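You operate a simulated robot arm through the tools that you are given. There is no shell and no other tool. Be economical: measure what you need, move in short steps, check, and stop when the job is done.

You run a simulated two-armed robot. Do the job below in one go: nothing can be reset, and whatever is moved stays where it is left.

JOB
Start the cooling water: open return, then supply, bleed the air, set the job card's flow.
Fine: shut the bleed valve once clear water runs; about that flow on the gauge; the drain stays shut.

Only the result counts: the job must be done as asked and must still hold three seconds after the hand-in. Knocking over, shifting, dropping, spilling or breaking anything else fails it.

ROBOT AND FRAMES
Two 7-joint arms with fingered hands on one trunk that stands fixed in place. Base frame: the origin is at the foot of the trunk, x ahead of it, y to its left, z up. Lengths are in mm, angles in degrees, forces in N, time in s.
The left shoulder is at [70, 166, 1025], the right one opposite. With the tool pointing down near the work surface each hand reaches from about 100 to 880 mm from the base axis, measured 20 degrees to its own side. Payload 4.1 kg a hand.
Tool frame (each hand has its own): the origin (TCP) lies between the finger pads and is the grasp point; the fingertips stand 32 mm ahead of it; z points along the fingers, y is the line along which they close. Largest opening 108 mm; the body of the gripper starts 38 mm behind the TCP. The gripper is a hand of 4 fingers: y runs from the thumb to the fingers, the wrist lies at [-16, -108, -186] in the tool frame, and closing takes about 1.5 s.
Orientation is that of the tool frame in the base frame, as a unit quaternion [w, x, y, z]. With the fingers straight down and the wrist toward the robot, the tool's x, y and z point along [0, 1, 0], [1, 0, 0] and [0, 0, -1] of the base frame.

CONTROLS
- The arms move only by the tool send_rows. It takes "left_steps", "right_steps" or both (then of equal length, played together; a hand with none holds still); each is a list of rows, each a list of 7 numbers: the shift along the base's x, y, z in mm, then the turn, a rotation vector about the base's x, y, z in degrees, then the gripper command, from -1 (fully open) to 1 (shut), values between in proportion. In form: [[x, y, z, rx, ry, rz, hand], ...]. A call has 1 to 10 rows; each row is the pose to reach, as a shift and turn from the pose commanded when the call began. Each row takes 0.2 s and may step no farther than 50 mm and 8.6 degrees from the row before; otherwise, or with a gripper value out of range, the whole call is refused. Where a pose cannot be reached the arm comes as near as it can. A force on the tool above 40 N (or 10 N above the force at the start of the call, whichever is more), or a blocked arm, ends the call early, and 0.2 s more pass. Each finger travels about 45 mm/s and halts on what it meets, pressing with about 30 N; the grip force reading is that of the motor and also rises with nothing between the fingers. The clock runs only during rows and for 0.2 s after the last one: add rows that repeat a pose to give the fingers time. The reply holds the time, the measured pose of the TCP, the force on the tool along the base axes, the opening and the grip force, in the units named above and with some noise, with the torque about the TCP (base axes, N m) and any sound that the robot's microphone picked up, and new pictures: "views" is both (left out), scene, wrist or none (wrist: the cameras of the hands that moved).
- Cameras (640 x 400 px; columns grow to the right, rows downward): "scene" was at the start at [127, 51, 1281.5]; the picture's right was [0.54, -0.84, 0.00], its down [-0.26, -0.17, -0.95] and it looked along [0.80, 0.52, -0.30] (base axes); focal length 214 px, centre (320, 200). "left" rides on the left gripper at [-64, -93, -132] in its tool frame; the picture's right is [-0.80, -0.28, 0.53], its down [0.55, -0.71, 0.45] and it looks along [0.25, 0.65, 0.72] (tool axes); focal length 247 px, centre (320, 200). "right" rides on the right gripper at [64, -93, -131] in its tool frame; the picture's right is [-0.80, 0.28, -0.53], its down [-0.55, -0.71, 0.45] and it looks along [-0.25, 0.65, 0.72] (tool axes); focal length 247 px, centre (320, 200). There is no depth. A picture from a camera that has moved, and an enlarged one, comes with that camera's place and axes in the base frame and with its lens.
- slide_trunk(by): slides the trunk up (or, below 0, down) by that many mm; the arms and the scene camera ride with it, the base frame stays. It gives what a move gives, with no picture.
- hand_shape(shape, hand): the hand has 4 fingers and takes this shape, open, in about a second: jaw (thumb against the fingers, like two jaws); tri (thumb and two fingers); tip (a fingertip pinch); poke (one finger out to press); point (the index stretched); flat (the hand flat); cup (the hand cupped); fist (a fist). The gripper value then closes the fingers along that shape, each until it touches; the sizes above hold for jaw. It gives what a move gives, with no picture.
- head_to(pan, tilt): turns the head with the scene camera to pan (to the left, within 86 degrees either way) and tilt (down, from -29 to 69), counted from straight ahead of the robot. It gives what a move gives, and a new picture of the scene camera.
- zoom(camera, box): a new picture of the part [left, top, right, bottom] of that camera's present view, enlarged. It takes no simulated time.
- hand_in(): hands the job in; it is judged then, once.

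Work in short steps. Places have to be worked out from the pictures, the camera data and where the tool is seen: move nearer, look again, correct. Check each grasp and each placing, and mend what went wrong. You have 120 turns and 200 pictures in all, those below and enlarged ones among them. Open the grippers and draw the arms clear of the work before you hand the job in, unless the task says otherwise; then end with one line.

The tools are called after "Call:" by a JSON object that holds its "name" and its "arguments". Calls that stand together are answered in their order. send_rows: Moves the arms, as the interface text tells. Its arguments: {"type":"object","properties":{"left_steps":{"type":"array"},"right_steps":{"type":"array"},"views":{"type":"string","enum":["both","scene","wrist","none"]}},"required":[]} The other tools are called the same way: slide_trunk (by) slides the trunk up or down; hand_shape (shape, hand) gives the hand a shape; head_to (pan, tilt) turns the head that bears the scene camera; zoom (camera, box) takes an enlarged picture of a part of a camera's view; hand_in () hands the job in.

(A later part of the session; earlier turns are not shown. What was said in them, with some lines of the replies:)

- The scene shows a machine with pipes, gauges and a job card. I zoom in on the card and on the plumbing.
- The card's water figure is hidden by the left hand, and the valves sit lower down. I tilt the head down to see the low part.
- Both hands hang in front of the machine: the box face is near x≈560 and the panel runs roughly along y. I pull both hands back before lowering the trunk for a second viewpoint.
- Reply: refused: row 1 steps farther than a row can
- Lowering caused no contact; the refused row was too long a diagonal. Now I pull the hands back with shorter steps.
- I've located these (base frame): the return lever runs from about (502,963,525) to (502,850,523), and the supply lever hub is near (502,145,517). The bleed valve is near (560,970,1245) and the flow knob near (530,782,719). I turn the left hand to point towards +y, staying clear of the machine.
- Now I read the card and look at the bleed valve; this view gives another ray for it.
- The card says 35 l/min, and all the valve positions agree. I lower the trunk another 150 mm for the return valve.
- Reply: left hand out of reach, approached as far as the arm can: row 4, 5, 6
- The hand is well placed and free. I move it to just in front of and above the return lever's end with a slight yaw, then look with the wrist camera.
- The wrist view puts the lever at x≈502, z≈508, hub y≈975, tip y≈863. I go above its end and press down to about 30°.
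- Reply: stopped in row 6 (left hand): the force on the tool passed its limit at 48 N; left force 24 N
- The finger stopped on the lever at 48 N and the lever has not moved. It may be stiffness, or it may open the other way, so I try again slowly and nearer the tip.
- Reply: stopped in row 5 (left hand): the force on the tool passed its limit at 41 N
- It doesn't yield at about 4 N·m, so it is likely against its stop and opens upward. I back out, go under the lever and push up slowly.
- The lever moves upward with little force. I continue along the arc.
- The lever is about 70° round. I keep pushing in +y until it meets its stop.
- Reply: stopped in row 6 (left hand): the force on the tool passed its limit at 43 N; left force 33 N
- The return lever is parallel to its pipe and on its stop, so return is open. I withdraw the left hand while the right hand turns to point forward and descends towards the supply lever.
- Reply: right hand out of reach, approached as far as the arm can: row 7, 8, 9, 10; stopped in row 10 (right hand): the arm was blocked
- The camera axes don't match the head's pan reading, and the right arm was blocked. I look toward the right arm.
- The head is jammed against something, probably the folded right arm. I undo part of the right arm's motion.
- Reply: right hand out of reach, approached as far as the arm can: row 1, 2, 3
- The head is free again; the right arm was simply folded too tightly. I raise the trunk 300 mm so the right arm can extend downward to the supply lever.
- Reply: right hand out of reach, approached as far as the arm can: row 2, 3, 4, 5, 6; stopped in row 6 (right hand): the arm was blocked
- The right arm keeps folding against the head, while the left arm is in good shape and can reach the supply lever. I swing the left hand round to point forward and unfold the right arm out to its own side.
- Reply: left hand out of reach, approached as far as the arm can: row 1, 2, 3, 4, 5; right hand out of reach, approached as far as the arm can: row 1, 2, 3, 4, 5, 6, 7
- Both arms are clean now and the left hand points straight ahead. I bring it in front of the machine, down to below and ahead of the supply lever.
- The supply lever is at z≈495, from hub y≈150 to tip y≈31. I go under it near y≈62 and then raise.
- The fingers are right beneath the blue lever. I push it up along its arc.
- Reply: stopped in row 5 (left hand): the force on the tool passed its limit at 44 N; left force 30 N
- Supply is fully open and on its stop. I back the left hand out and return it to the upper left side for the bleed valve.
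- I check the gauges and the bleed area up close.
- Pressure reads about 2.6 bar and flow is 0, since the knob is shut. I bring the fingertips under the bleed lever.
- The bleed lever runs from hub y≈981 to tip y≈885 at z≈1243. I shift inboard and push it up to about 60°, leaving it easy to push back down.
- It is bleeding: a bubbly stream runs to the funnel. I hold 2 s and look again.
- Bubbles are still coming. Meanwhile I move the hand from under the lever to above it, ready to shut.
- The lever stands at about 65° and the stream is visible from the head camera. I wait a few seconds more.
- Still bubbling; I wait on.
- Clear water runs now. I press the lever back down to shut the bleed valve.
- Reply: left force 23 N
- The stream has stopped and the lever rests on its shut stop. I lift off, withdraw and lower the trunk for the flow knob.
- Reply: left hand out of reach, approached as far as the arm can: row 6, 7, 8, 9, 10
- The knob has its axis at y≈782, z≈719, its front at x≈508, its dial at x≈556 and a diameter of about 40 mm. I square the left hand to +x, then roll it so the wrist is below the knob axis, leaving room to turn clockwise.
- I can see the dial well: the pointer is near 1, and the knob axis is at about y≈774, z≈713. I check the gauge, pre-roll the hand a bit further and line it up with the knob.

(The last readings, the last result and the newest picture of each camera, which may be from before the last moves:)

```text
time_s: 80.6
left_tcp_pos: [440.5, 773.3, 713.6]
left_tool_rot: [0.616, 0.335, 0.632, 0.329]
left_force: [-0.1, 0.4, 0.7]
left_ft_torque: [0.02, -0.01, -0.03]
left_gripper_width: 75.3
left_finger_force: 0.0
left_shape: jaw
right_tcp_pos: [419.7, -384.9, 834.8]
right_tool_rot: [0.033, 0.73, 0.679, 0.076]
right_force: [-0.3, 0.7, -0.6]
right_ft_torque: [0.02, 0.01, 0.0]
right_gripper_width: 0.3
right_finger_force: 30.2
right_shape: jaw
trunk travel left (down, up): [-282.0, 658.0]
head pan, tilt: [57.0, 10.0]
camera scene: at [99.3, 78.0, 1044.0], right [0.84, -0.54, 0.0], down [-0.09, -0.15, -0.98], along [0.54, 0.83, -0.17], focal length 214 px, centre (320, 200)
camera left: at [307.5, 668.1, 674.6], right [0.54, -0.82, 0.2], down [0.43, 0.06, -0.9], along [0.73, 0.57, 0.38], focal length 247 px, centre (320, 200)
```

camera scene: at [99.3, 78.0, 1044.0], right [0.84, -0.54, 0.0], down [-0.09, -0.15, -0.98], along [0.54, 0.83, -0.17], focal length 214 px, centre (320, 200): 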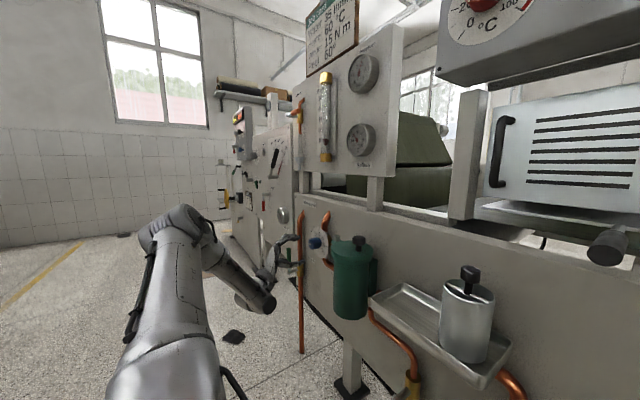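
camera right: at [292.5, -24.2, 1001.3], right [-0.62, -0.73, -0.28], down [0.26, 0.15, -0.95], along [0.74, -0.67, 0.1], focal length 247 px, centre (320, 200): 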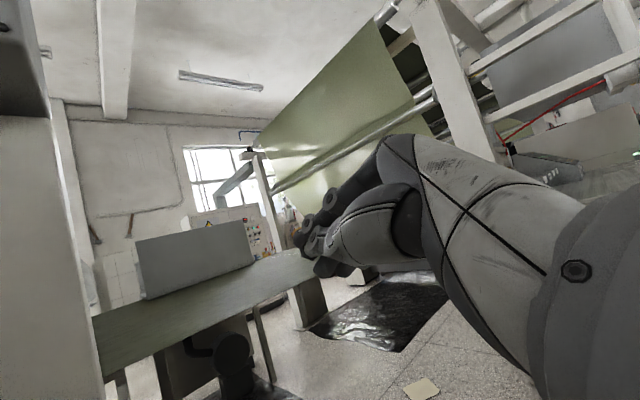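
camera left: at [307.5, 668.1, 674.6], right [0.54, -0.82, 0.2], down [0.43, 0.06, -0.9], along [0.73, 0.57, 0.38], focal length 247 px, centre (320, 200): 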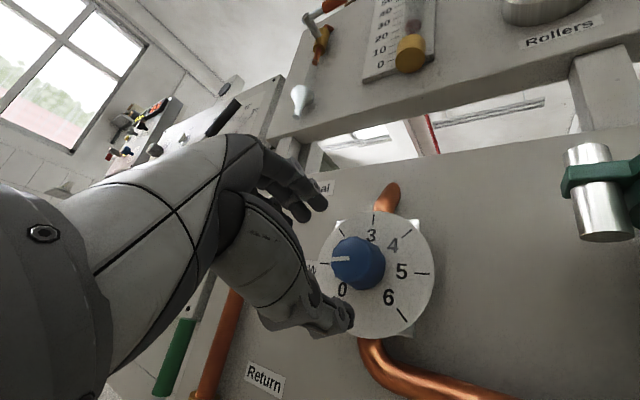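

Flow reads about 9 l/min with the pointer at 1, so the dial looks close to 10 l/min per mark and 35 should be near 3.5. The hand is aligned, so I advance over the knob and close.

Call:
{"name": "send_rows", "arguments": {"left_steps": [[20, -1, 0, 0, 0, 0, -0.4], [40, -1, 0, 0, 0, 0, -0.4], [55, -1, 0, 0, 0, 0, -0.4], [68, -1, 0, 0, 0, 0, -0.4], [68, -1, 0, 0, 0, 0, 0], [68, -1, 0, 0, 0, 0, 0.4], [68, -1, 0, 0, 0, 0, 0.8], [68, -1, 0, 0, 0, 0, 0.8]], "views": "wrist"}}

```text
time_s: 82.4
left_tcp_pos: [509.4, 771.5, 715.0]
left_tool_rot: [0.617, 0.336, 0.631, 0.329]
left_force: [1.6, 6.2, 7.0]
left_ft_torque: [0.08, -0.27, 0.17]
left_gripper_width: 41.8
left_finger_force: 29.7
left_shape: jaw
right_tcp_pos: [419.3, -385.1, 835.3]
right_tool_rot: [0.033, 0.731, 0.678, 0.076]
right_force: [0.1, 0.8, 0.3]
right_ft_torque: [0.02, 0.02, 0.01]
right_gripper_width: 0.0
right_finger_force: 30.2
right_shape: jaw
trunk travel left (down, up): [-282.0, 658.0]
head pan, tilt: [57.0, 10.0]
camera left: at [375.6, 666.5, 675.1], right [0.54, -0.82, 0.2], down [0.43, 0.06, -0.9], along [0.73, 0.57, 0.38], focal length 247 px, centre (320, 200)
```

left: 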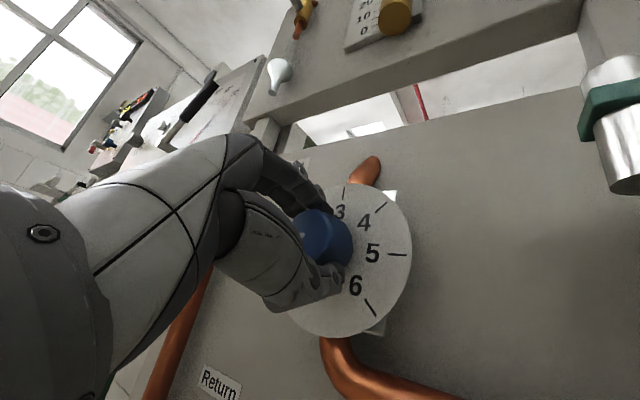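

The knob is gripped at 42 mm. The side force suggests it is centred 2–3 mm further up, so I shift slightly and roll 64° clockwise.

Call:
{"name": "send_rows", "arguments": {"left_steps": [[0, 1, 2, 0, 0, 0, 0.8], [0, 1, 2, 8, 0, 0, 0.8], [0, 1, 2, 16, 0, 0, 0.8], [0, 1, 2, 24, 0, 0, 0.8], [0, 1, 2, 32, 0, 0, 0.8], [0, 1, 2, 40, 0, 0, 0.8], [0, 1, 2, 48, 0, 0, 0.8], [0, 1, 2, 56, 0, 0, 0.8], [0, 1, 2, 64, 0, 0, 0.8]], "views": "both"}}

Call:
{"name": "zoom", "arguments": {"camera": "scene", "box": [290, 60, 350, 170]}}

```text
time_s: 84.4
left_tcp_pos: [509.5, 775.5, 713.8]
left_tool_rot: [0.344, 0.61, 0.363, 0.614]
left_force: [2.3, 18.6, -1.3]
left_ft_torque: [-0.17, 0.09, 0.5]
left_gripper_width: 39.4
left_finger_force: 29.8
left_shape: jaw
right_tcp_pos: [420.0, -382.7, 835.4]
right_tool_rot: [0.034, 0.73, 0.679, 0.075]
right_force: [-0.3, 0.2, 0.3]
right_ft_torque: [-0.01, 0.02, 0.01]
right_gripper_width: 0.0
right_finger_force: 29.9
right_shape: jaw
trunk travel left (down, up): [-282.0, 658.0]
head pan, tilt: [57.0, 10.0]
camera scene: at [99.5, 80.2, 1043.8], right [0.84, -0.54, 0.0], down [-0.1, -0.15, -0.98], along [0.54, 0.83, -0.18], focal length 214 px, centre (320, 200)
camera left: at [375.1, 763.1, 601.6], right [0.54, -0.53, -0.65], down [0.42, 0.84, -0.34], along [0.73, -0.09, 0.68], focal length 247 px, centre (320, 200)
```

scene: 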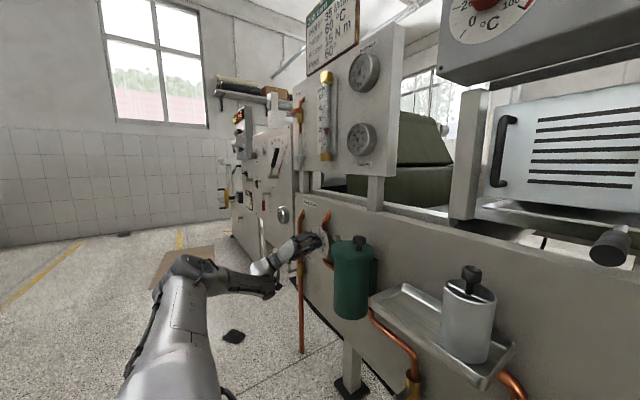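
left: 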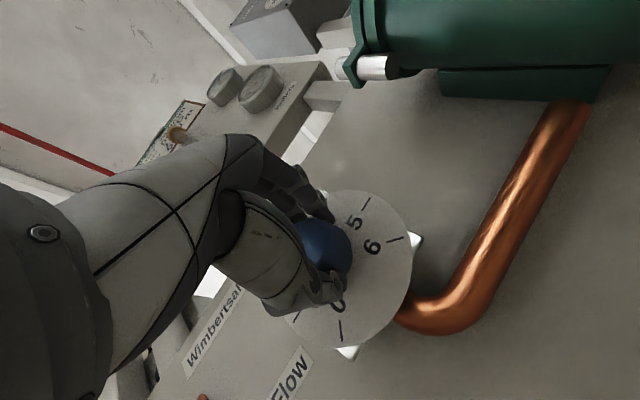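

```text
3.64 times, centred on (320, 115) of scene
camera zoom: at [99.5, 80.2, 1043.8], right [0.84, -0.54, 0.0], down [-0.1, -0.15, -0.98], along [0.54, 0.83, -0.18], focal length 780 px, centre (320, 509)
```

zoom: 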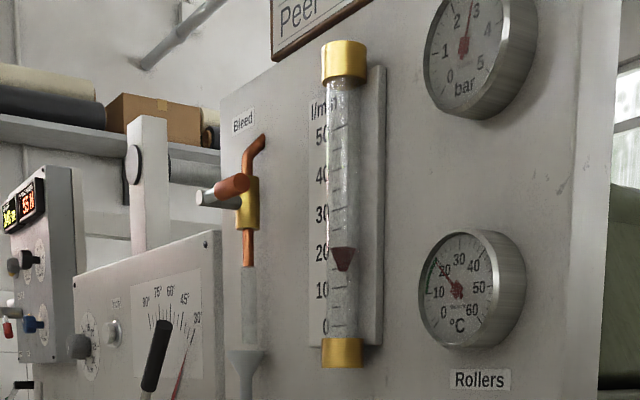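

The flow has risen to about 20. I relieve the side load by moving +4 mm in y and turn another 40°.

Call:
{"name": "send_rows", "arguments": {"left_steps": [[0, 3, 0, 0, 0, 0, 0.8], [0, 3, 0, 8, 0, 0, 0.8], [0, 3, 0, 16, 0, 0, 0.8], [0, 3, 0, 24, 0, 0, 0.8], [0, 3, 0, 32, 0, 0, 0.8], [0, 3, 0, 40, 0, 0, 0.8], [0, 3, 0, 40, 0, 0, 0.8], [0, 3, 0, 40, 0, 0, 0.8]], "views": "wrist"}}

Call:
{"name": "zoom", "arguments": {"camera": "scene", "box": [290, 60, 350, 170]}}

```text
time_s: 86.2
left_tcp_pos: [509.3, 778.1, 714.3]
left_tool_rot: [0.115, 0.692, 0.131, 0.701]
left_force: [-0.2, 17.1, -3.1]
left_ft_torque: [-0.13, 0.16, 0.57]
left_gripper_width: 39.0
left_finger_force: 30.3
left_shape: jaw
right_tcp_pos: [420.0, -382.7, 835.9]
right_tool_rot: [0.033, 0.73, 0.678, 0.076]
right_force: [-0.4, -0.5, -0.8]
right_ft_torque: [-0.01, -0.02, 0.03]
right_gripper_width: 0.0
right_finger_force: 29.9
right_shape: jaw
trunk travel left (down, up): [-282.0, 658.0]
head pan, tilt: [57.0, 10.0]
camera left: at [375.1, 840.3, 619.8], right [0.54, 0.01, -0.84], down [0.43, 0.86, 0.28], along [0.73, -0.51, 0.46], focal length 247 px, centre (320, 200)
```

left: 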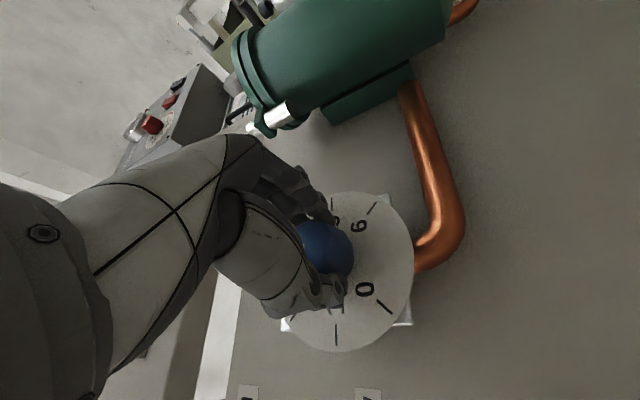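

```text
3.64 times, centred on (320, 115) of scene
camera zoom: at [99.6, 80.3, 1043.8], right [0.84, -0.54, 0.0], down [-0.1, -0.15, -0.98], along [0.54, 0.83, -0.18], focal length 780 px, centre (320, 509)
```

zoom: 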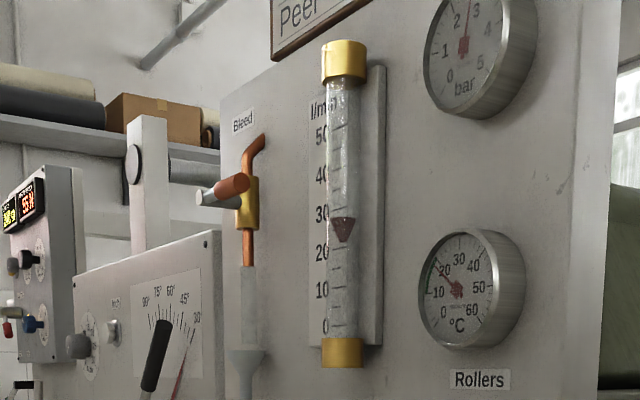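

The float's top edge reads about 29, and it sat at 0 when dry. I turn a further 24°.

Call:
{"name": "send_rows", "arguments": {"left_steps": [[0, 3, 0, 8, 0, 0, 0.8], [0, 3, 0, 16, 0, 0, 0.8], [0, 3, 0, 24, 0, 0, 0.8], [0, 3, 0, 24, 0, 0, 0.8], [0, 3, 0, 24, 0, 0, 0.8], [0, 3, 0, 24, 0, 0, 0.8]], "views": "wrist"}}

Call:
{"name": "zoom", "arguments": {"camera": "scene", "box": [305, 65, 345, 165]}}

```text
time_s: 87.6
left_tcp_pos: [509.7, 780.7, 714.3]
left_tool_rot: [-0.032, 0.701, -0.019, 0.712]
left_force: [1.0, 18.6, 0.5]
left_ft_torque: [-0.09, 0.02, 0.56]
left_gripper_width: 38.9
left_finger_force: 30.1
left_shape: jaw
right_tcp_pos: [419.7, -382.7, 836.8]
right_tool_rot: [0.033, 0.73, 0.678, 0.076]
right_force: [-0.3, 0.2, -0.3]
right_ft_torque: [-0.03, 0.01, -0.02]
right_gripper_width: 0.1
right_finger_force: 30.0
right_shape: jaw
trunk travel left (down, up): [-282.0, 658.0]
head pan, tilt: [57.0, 10.0]
camera left: at [375.0, 875.4, 653.4], right [0.54, 0.35, -0.77], down [0.43, 0.67, 0.6], along [0.73, -0.65, 0.21], focal length 247 px, centre (320, 200)
```

left: 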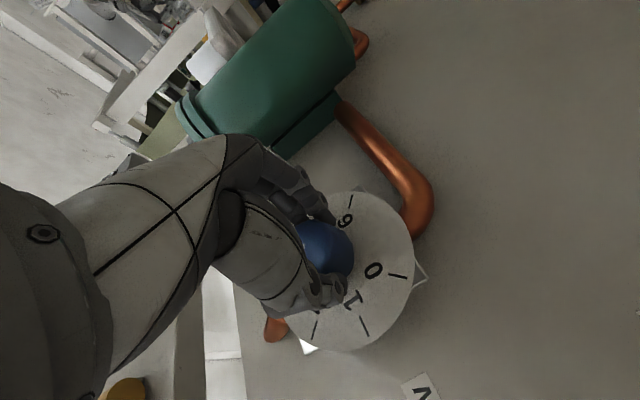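

```text
4.00 times, centred on (325, 115) of scene
camera zoom: at [99.3, 79.9, 1043.9], right [0.84, -0.54, 0.0], down [-0.09, -0.15, -0.98], along [0.54, 0.83, -0.18], focal length 858 px, centre (300, 540)
```

zoom: 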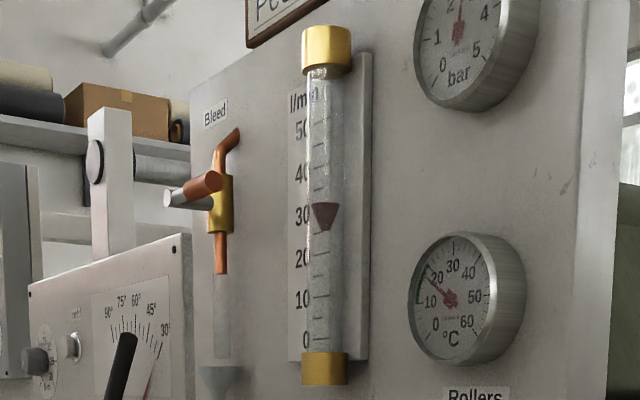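

The top edge reads about 32. I turn another 16° and let it settle.

Call:
{"name": "send_rows", "arguments": {"left_steps": [[0, 2, 0, 8, 0, 0, 0.8], [0, 2, 0, 16, 0, 0, 0.8], [0, 2, 0, 16, 0, 0, 0.8], [0, 2, 0, 16, 0, 0, 0.8], [0, 2, 0, 16, 0, 0, 0.8], [0, 2, 0, 16, 0, 0, 0.8], [0, 2, 0, 16, 0, 0, 0.8]], "views": "none"}}

Call:
{"name": "zoom", "arguments": {"camera": "scene", "box": [305, 75, 345, 140]}}

```text
time_s: 89.2
left_tcp_pos: [509.4, 782.4, 715.0]
left_tool_rot: [-0.129, 0.69, -0.117, 0.703]
left_force: [-1.2, 15.1, 2.9]
left_ft_torque: [-0.06, -0.14, 0.45]
left_gripper_width: 39.0
left_finger_force: 29.9
left_shape: jaw
right_tcp_pos: [419.4, -383.3, 835.8]
right_tool_rot: [0.032, 0.73, 0.678, 0.076]
right_force: [-0.3, -0.9, -0.6]
right_ft_torque: [-0.02, 0.01, 0.01]
right_gripper_width: 0.0
right_finger_force: 29.8
right_shape: jaw
trunk travel left (down, up): [-282.0, 658.0]
head pan, tilt: [57.0, 10.0]
```

```text
6.15 times, centred on (325, 108) of scene
camera zoom: at [99.0, 79.2, 1044.0], right [0.84, -0.54, 0.0], down [-0.09, -0.15, -0.98], along [0.54, 0.83, -0.17], focal length 1320 px, centre (289, 769)
```

zoom: 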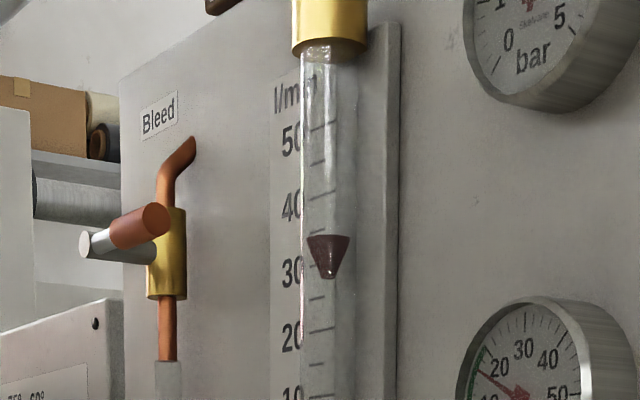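

The top edge now reads about 34. I add 5°, then release and back off to verify from level height.

Call:
{"name": "send_rows", "arguments": {"left_steps": [[0, 1, 0, 5, 0, 0, 0.8], [0, 1, 0, 5, 0, 0, 0.8], [0, 1, 0, 5, 0, 0, 0.4], [0, 1, 0, 5, 0, 0, 0], [0, 1, 0, 5, 0, 0, -0.4], [0, 1, 0, 5, 0, 0, -0.4], [-20, 1, 0, 5, 0, 0, -0.4], [-50, 1, 0, 5, 0, 0, -0.4], [-85, 1, 0, 5, 0, 0, -0.4], [-110, 1, 0, 5, 0, 0, -0.4]], "views": "wrist"}}

Call:
{"name": "zoom", "arguments": {"camera": "scene", "box": [305, 75, 345, 140]}}

```text
time_s: 91.4
left_tcp_pos: [399.3, 781.7, 716.8]
left_tool_rot: [-0.158, 0.683, -0.15, 0.697]
left_force: [0.0, 0.3, -0.1]
left_ft_torque: [0.0, -0.02, 0.0]
left_gripper_width: 75.1
left_finger_force: 0.0
left_shape: jaw
right_tcp_pos: [419.4, -385.1, 835.7]
right_tool_rot: [0.032, 0.73, 0.678, 0.076]
right_force: [-0.5, -0.4, 0.1]
right_ft_torque: [-0.01, 0.0, 0.0]
right_gripper_width: 0.0
right_finger_force: 29.8
right_shape: jaw
trunk travel left (down, up): [-282.0, 658.0]
head pan, tilt: [57.0, 10.0]
camera left: at [265.6, 892.5, 693.6], right [0.54, 0.6, -0.59], down [0.43, 0.41, 0.81], along [0.73, -0.69, -0.04], focal length 247 px, centre (320, 200)
```

left: 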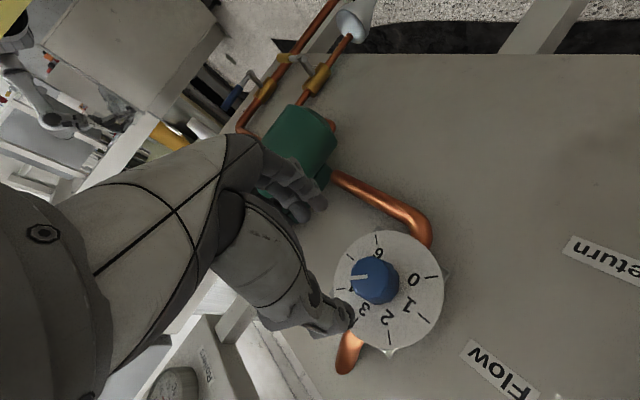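

```text
6.15 times, centred on (325, 108) of scene
camera zoom: at [99.1, 78.2, 1044.1], right [0.84, -0.55, 0.0], down [-0.09, -0.15, -0.98], along [0.54, 0.83, -0.17], focal length 1320 px, centre (289, 769)
```

zoom: 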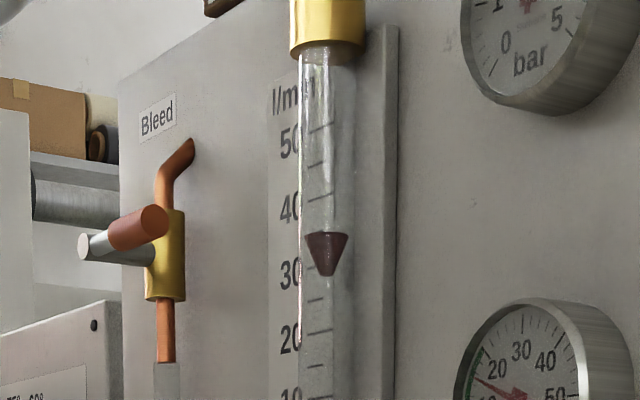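

The knob is free and the pointer is near 4.5. I raise the trunk so the camera is level with the float for an accurate reading.

Call:
{"name": "slide_trunk", "arguments": {"by": 170}}

Call:
{"name": "head_to", "arguments": {"pan": 57, "tilt": 3}}

Call:
{"name": "zoom", "arguments": {"camera": "scene", "box": [300, 155, 350, 235]}}

```text
time_s: 93.3
left_tcp_pos: [399.0, 783.1, 885.6]
left_tool_rot: [-0.159, 0.683, -0.149, 0.697]
left_force: [0.6, -0.4, -0.3]
left_ft_torque: [0.01, -0.03, -0.03]
left_gripper_width: 75.4
left_finger_force: 0.0
left_shape: jaw
right_tcp_pos: [419.5, -385.6, 1004.3]
right_tool_rot: [0.033, 0.73, 0.679, 0.077]
right_force: [-0.2, 0.3, -0.4]
right_ft_torque: [0.0, 0.01, -0.01]
right_gripper_width: 0.0
right_finger_force: 30.7
right_shape: jaw
trunk travel left (down, up): [-452.0, 488.0]
head pan, tilt: [57.0, 10.0]
```

```text
time_s: 94.0
left_tcp_pos: [398.4, 783.7, 886.3]
left_tool_rot: [-0.16, 0.684, -0.149, 0.696]
left_force: [0.7, 0.0, 0.1]
left_ft_torque: [-0.03, 0.01, -0.02]
left_gripper_width: 75.5
left_finger_force: 0.1
left_shape: jaw
right_tcp_pos: [419.4, -384.8, 1005.6]
right_tool_rot: [0.032, 0.73, 0.678, 0.076]
right_force: [0.1, 0.2, 0.2]
right_ft_torque: [-0.01, -0.01, 0.01]
right_gripper_width: 0.2
right_finger_force: 30.1
right_shape: jaw
trunk travel left (down, up): [-452.0, 488.0]
head pan, tilt: [57.0, 3.0]
camera scene: at [98.3, 76.6, 1225.2], right [0.84, -0.54, 0.0], down [-0.03, -0.04, -1.0], along [0.54, 0.84, -0.05], focal length 214 px, centre (320, 200)
```

scene: 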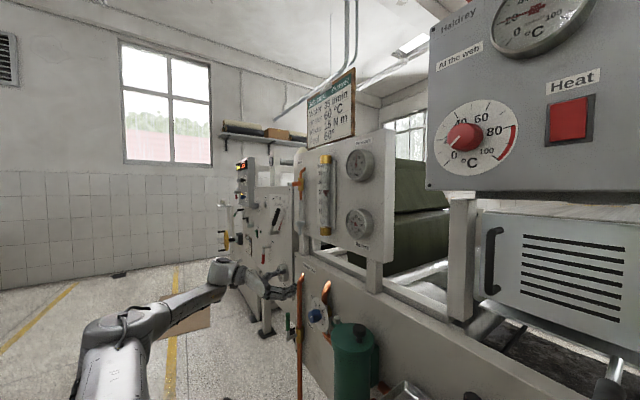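

```text
5.00 times, centred on (325, 195) of scene
camera zoom: at [98.3, 76.6, 1225.2], right [0.84, -0.54, 0.0], down [-0.03, -0.04, -1.0], along [0.54, 0.84, -0.05], focal length 1072 px, centre (295, 225)
```

zoom: 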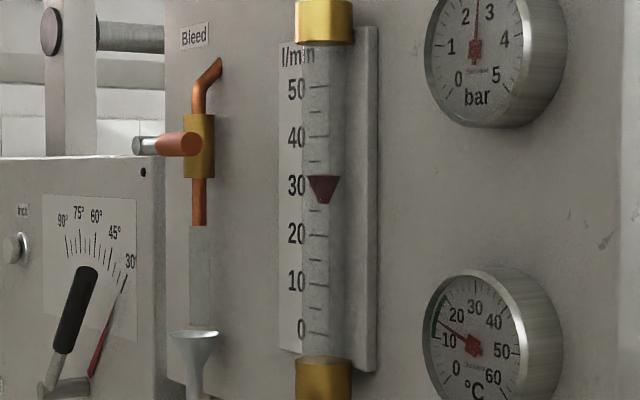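

Seen level, the float's top edge reads about 32, so it needs about 19° more. I go back down and regrip the knob, centre y≈780, z≈716, after rolling the hand back.

Call:
{"name": "slide_trunk", "arguments": {"by": -170}}

Call:
{"name": "send_rows", "arguments": {"left_steps": [[0, -1, 0, -8, 0, 0, -0.4], [0, -1, 0, -16, 0, 0, -0.4], [0, -1, 0, -24, 0, 0, -0.4], [40, -1, 0, -30, 0, 0, -0.4], [75, -1, 0, -30, 0, 0, -0.4], [100, -1, 0, -30, 0, 0, -0.4], [112, -1, 0, -30, 0, 0, -0.4], [112, -1, 0, -30, 0, 0, 0.1], [112, -1, 0, -30, 0, 0, 0.6], [112, -1, 0, -30, 0, 0, 0.8]], "views": "wrist"}}

```text
time_s: 95.9
left_tcp_pos: [399.1, 783.9, 716.2]
left_tool_rot: [-0.159, 0.683, -0.148, 0.697]
left_force: [0.0, -0.6, -0.5]
left_ft_torque: [-0.02, -0.04, -0.02]
left_gripper_width: 75.6
left_finger_force: 0.1
left_shape: jaw
right_tcp_pos: [420.4, -384.2, 834.2]
right_tool_rot: [0.033, 0.73, 0.678, 0.077]
right_force: [-0.3, 0.2, 0.1]
right_ft_torque: [0.0, 0.0, 0.01]
right_gripper_width: 0.0
right_finger_force: 30.0
right_shape: jaw
trunk travel left (down, up): [-282.0, 658.0]
head pan, tilt: [57.0, 3.0]
```

```text
time_s: 98.1
left_tcp_pos: [510.3, 782.5, 715.7]
left_tool_rot: [0.024, 0.702, 0.037, 0.711]
left_force: [1.4, 2.7, 1.4]
left_ft_torque: [0.0, -0.01, 0.02]
left_gripper_width: 38.4
left_finger_force: 30.4
left_shape: jaw
right_tcp_pos: [419.9, -384.8, 835.8]
right_tool_rot: [0.033, 0.731, 0.677, 0.077]
right_force: [-0.4, 0.4, -0.9]
right_ft_torque: [0.0, -0.02, 0.04]
right_gripper_width: 0.0
right_finger_force: 29.8
right_shape: jaw
trunk travel left (down, up): [-282.0, 658.0]
head pan, tilt: [57.0, 3.0]
camera left: at [378.2, 865.9, 640.6], right [0.54, 0.23, -0.81], down [0.43, 0.76, 0.49], along [0.73, -0.61, 0.31], focal length 247 px, centre (320, 200)
```

left: 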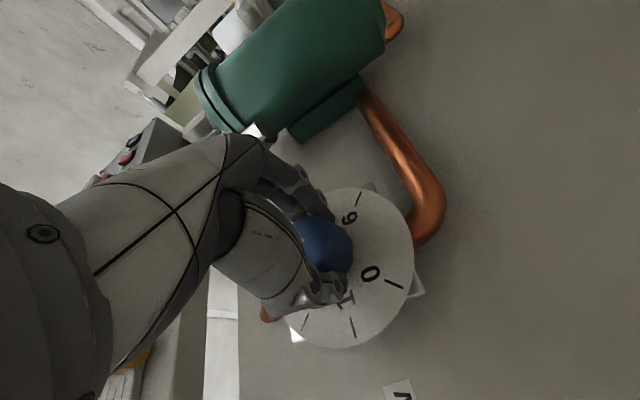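

The grip is well centred. I turn 19° clockwise, release and back off.

Call:
{"name": "send_rows", "arguments": {"left_steps": [[0, 0, 0, 7, 0, 0, 0.8], [0, 0, 0, 14, 0, 0, 0.8], [0, 0, 0, 19, 0, 0, 0.8], [0, 0, 0, 19, 0, 0, 0.8], [0, 0, 0, 19, 0, 0, 0.2], [0, 0, 0, 19, 0, 0, -0.4], [0, 0, 0, 19, 0, 0, -0.4], [-25, 0, 0, 19, 0, 0, -0.4], [-65, 0, 0, 19, 0, 0, -0.4], [-110, 0, 0, 19, 0, 0, -0.4]], "views": "none"}}

Call:
{"name": "slide_trunk", "arguments": {"by": 170}}

Call:
{"name": "zoom", "arguments": {"camera": "scene", "box": [300, 155, 350, 235]}}

```text
time_s: 100.3
left_tcp_pos: [400.5, 781.0, 716.6]
left_tool_rot: [-0.093, 0.695, -0.082, 0.708]
left_force: [-0.3, 0.0, 0.0]
left_ft_torque: [-0.02, -0.01, 0.02]
left_gripper_width: 74.9
left_finger_force: 0.1
left_shape: jaw
right_tcp_pos: [419.0, -385.8, 835.8]
right_tool_rot: [0.033, 0.73, 0.678, 0.077]
right_force: [0.9, -0.3, 0.4]
right_ft_torque: [0.02, -0.02, 0.02]
right_gripper_width: 0.0
right_finger_force: 30.1
right_shape: jaw
trunk travel left (down, up): [-282.0, 658.0]
head pan, tilt: [57.0, 3.0]
```

```text
time_s: 102.2
left_tcp_pos: [401.0, 781.4, 885.2]
left_tool_rot: [-0.093, 0.696, -0.08, 0.708]
left_force: [-0.3, -0.1, 0.1]
left_ft_torque: [-0.01, 0.01, 0.0]
left_gripper_width: 75.0
left_finger_force: 0.0
left_shape: jaw
right_tcp_pos: [419.5, -383.9, 1005.3]
right_tool_rot: [0.033, 0.73, 0.678, 0.076]
right_force: [-0.2, -0.7, 0.9]
right_ft_torque: [0.01, 0.0, 0.0]
right_gripper_width: 0.1
right_finger_force: 29.6
right_shape: jaw
trunk travel left (down, up): [-452.0, 488.0]
head pan, tilt: [57.0, 3.0]
```

```text
5.00 times, centred on (325, 195) of scene
camera zoom: at [98.4, 76.7, 1225.2], right [0.84, -0.54, 0.0], down [-0.03, -0.04, -1.0], along [0.54, 0.84, -0.05], focal length 1072 px, centre (295, 225)
```

zoom: 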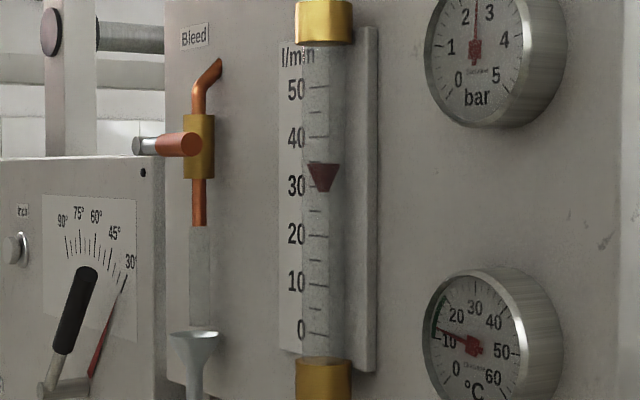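

It reads about 34.5. I zoom in more tightly to confirm.

Call:
{"name": "zoom", "arguments": {"camera": "scene", "box": [313, 168, 335, 228]}}

Call:
{"name": "zoom", "arguments": {"camera": "scene", "box": [316, 178, 332, 198]}}

```text
6.67 times, centred on (324, 198) of scene
camera zoom: at [98.4, 76.7, 1225.2], right [0.84, -0.54, 0.0], down [-0.03, -0.04, -1.0], along [0.54, 0.84, -0.05], focal length 1430 px, centre (293, 213)
```

zoom: 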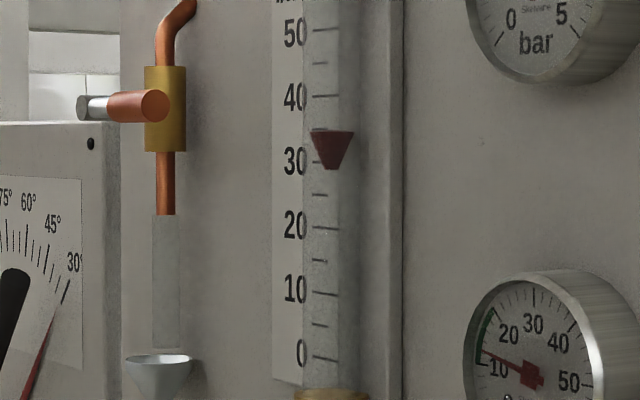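

```text
16.00 times, centred on (324, 188) of scene
camera zoom: at [98.4, 76.7, 1225.2], right [0.84, -0.54, 0.0], down [-0.03, -0.04, -1.0], along [0.54, 0.84, -0.05], focal length 3432 px, centre (256, 392)
```

zoom: 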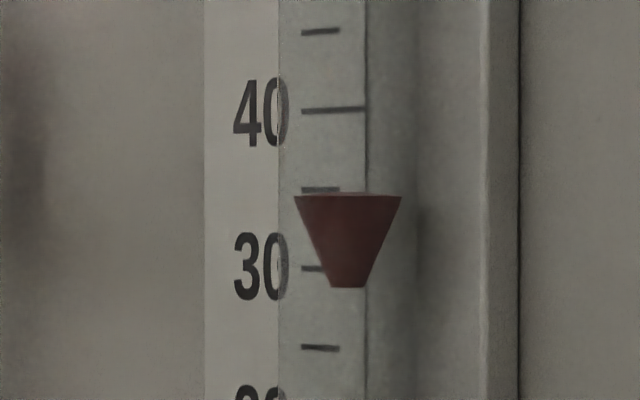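

At level the float's top edge sits at the 35 mark, with the bleed shut. I open both grippers and draw the arms clear, then check the valves.

Call:
{"name": "send_rows", "arguments": {"left_steps": [[-25, -20, 0, 0, 0, 0, -1], [-50, -50, 0, 0, 0, 0, -1], [-75, -80, 0, 0, 0, 0, -1], [-90, -110, 0, 0, 0, 0, -1], [-90, -140, 0, 0, 0, 0, -1], [-90, -140, 0, 0, 0, 0, -1]], "right_steps": [[0, 0, 0, 0, 0, 0, -1], [0, 0, 0, 0, 0, 0, -1], [0, 0, 0, 0, 0, 0, -1], [0, 0, 0, 0, 0, 0, -1], [0, 0, 0, 0, 0, 0, -1], [0, 0, 0, 0, 0, 0, -1]], "views": "none"}}

Call:
{"name": "head_to", "arguments": {"pan": 40, "tilt": 35}}

Call:
{"name": "zoom", "arguments": {"camera": "scene", "box": [200, 130, 460, 330]}}

```text
time_s: 103.6
left_tcp_pos: [309.8, 640.4, 884.7]
left_tool_rot: [-0.093, 0.696, -0.081, 0.707]
left_force: [0.6, -1.1, -0.3]
left_ft_torque: [0.0, 0.0, 0.0]
left_gripper_width: 108.1
left_finger_force: 0.1
left_shape: jaw
right_tcp_pos: [419.9, -384.9, 1005.9]
right_tool_rot: [0.033, 0.73, 0.679, 0.076]
right_force: [-0.3, 0.1, -0.7]
right_ft_torque: [-0.06, -0.02, 0.02]
right_gripper_width: 108.0
right_finger_force: 0.0
right_shape: jaw
trunk travel left (down, up): [-452.0, 488.0]
head pan, tilt: [57.0, 3.0]
```

```text
time_s: 104.6
left_tcp_pos: [311.1, 640.5, 884.5]
left_tool_rot: [-0.093, 0.696, -0.08, 0.708]
left_force: [-0.1, 0.2, -0.4]
left_ft_torque: [-0.02, 0.02, -0.03]
left_gripper_width: 108.0
left_finger_force: 0.0
left_shape: jaw
right_tcp_pos: [418.8, -384.3, 1005.5]
right_tool_rot: [0.033, 0.73, 0.678, 0.076]
right_force: [-0.6, -0.5, 0.8]
right_ft_torque: [0.02, -0.03, -0.03]
right_gripper_width: 107.9
right_finger_force: 0.1
right_shape: jaw
trunk travel left (down, up): [-452.0, 488.0]
head pan, tilt: [40.0, 35.0]
camera scene: at [116.0, 56.8, 1173.9], right [0.64, -0.77, 0.0], down [-0.44, -0.37, -0.82], along [0.63, 0.53, -0.57], focal length 214 px, centre (320, 200)
```

scene: 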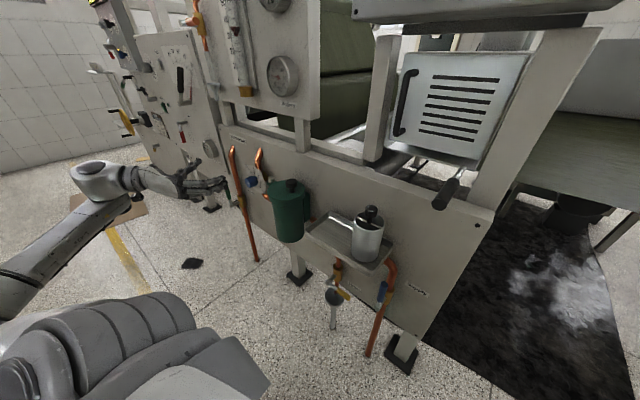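

```text
2.00 times, centred on (330, 230) of scene
camera zoom: at [116.0, 56.8, 1173.9], right [0.64, -0.77, 0.0], down [-0.44, -0.37, -0.82], along [0.63, 0.53, -0.57], focal length 429 px, centre (300, 140)
```

zoom: 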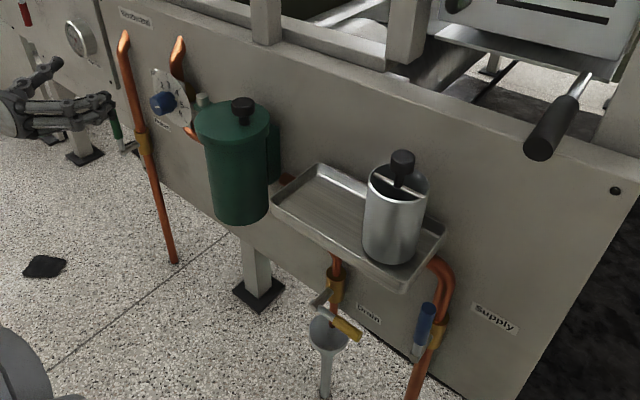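

Supply and return stand open, the drain is shut, the bleed is shut, the flow is at 35 and both arms are clear. I hand in.

Call:
{"name": "hand_in", "arguments": {}}

```text
The job is handed in.
```

The cooling water is running: I opened return, then supply, bled the air until clear water ran, shut the bleed valve, and set the flow to about 35 l/min as on the job card; the drain stayed shut.
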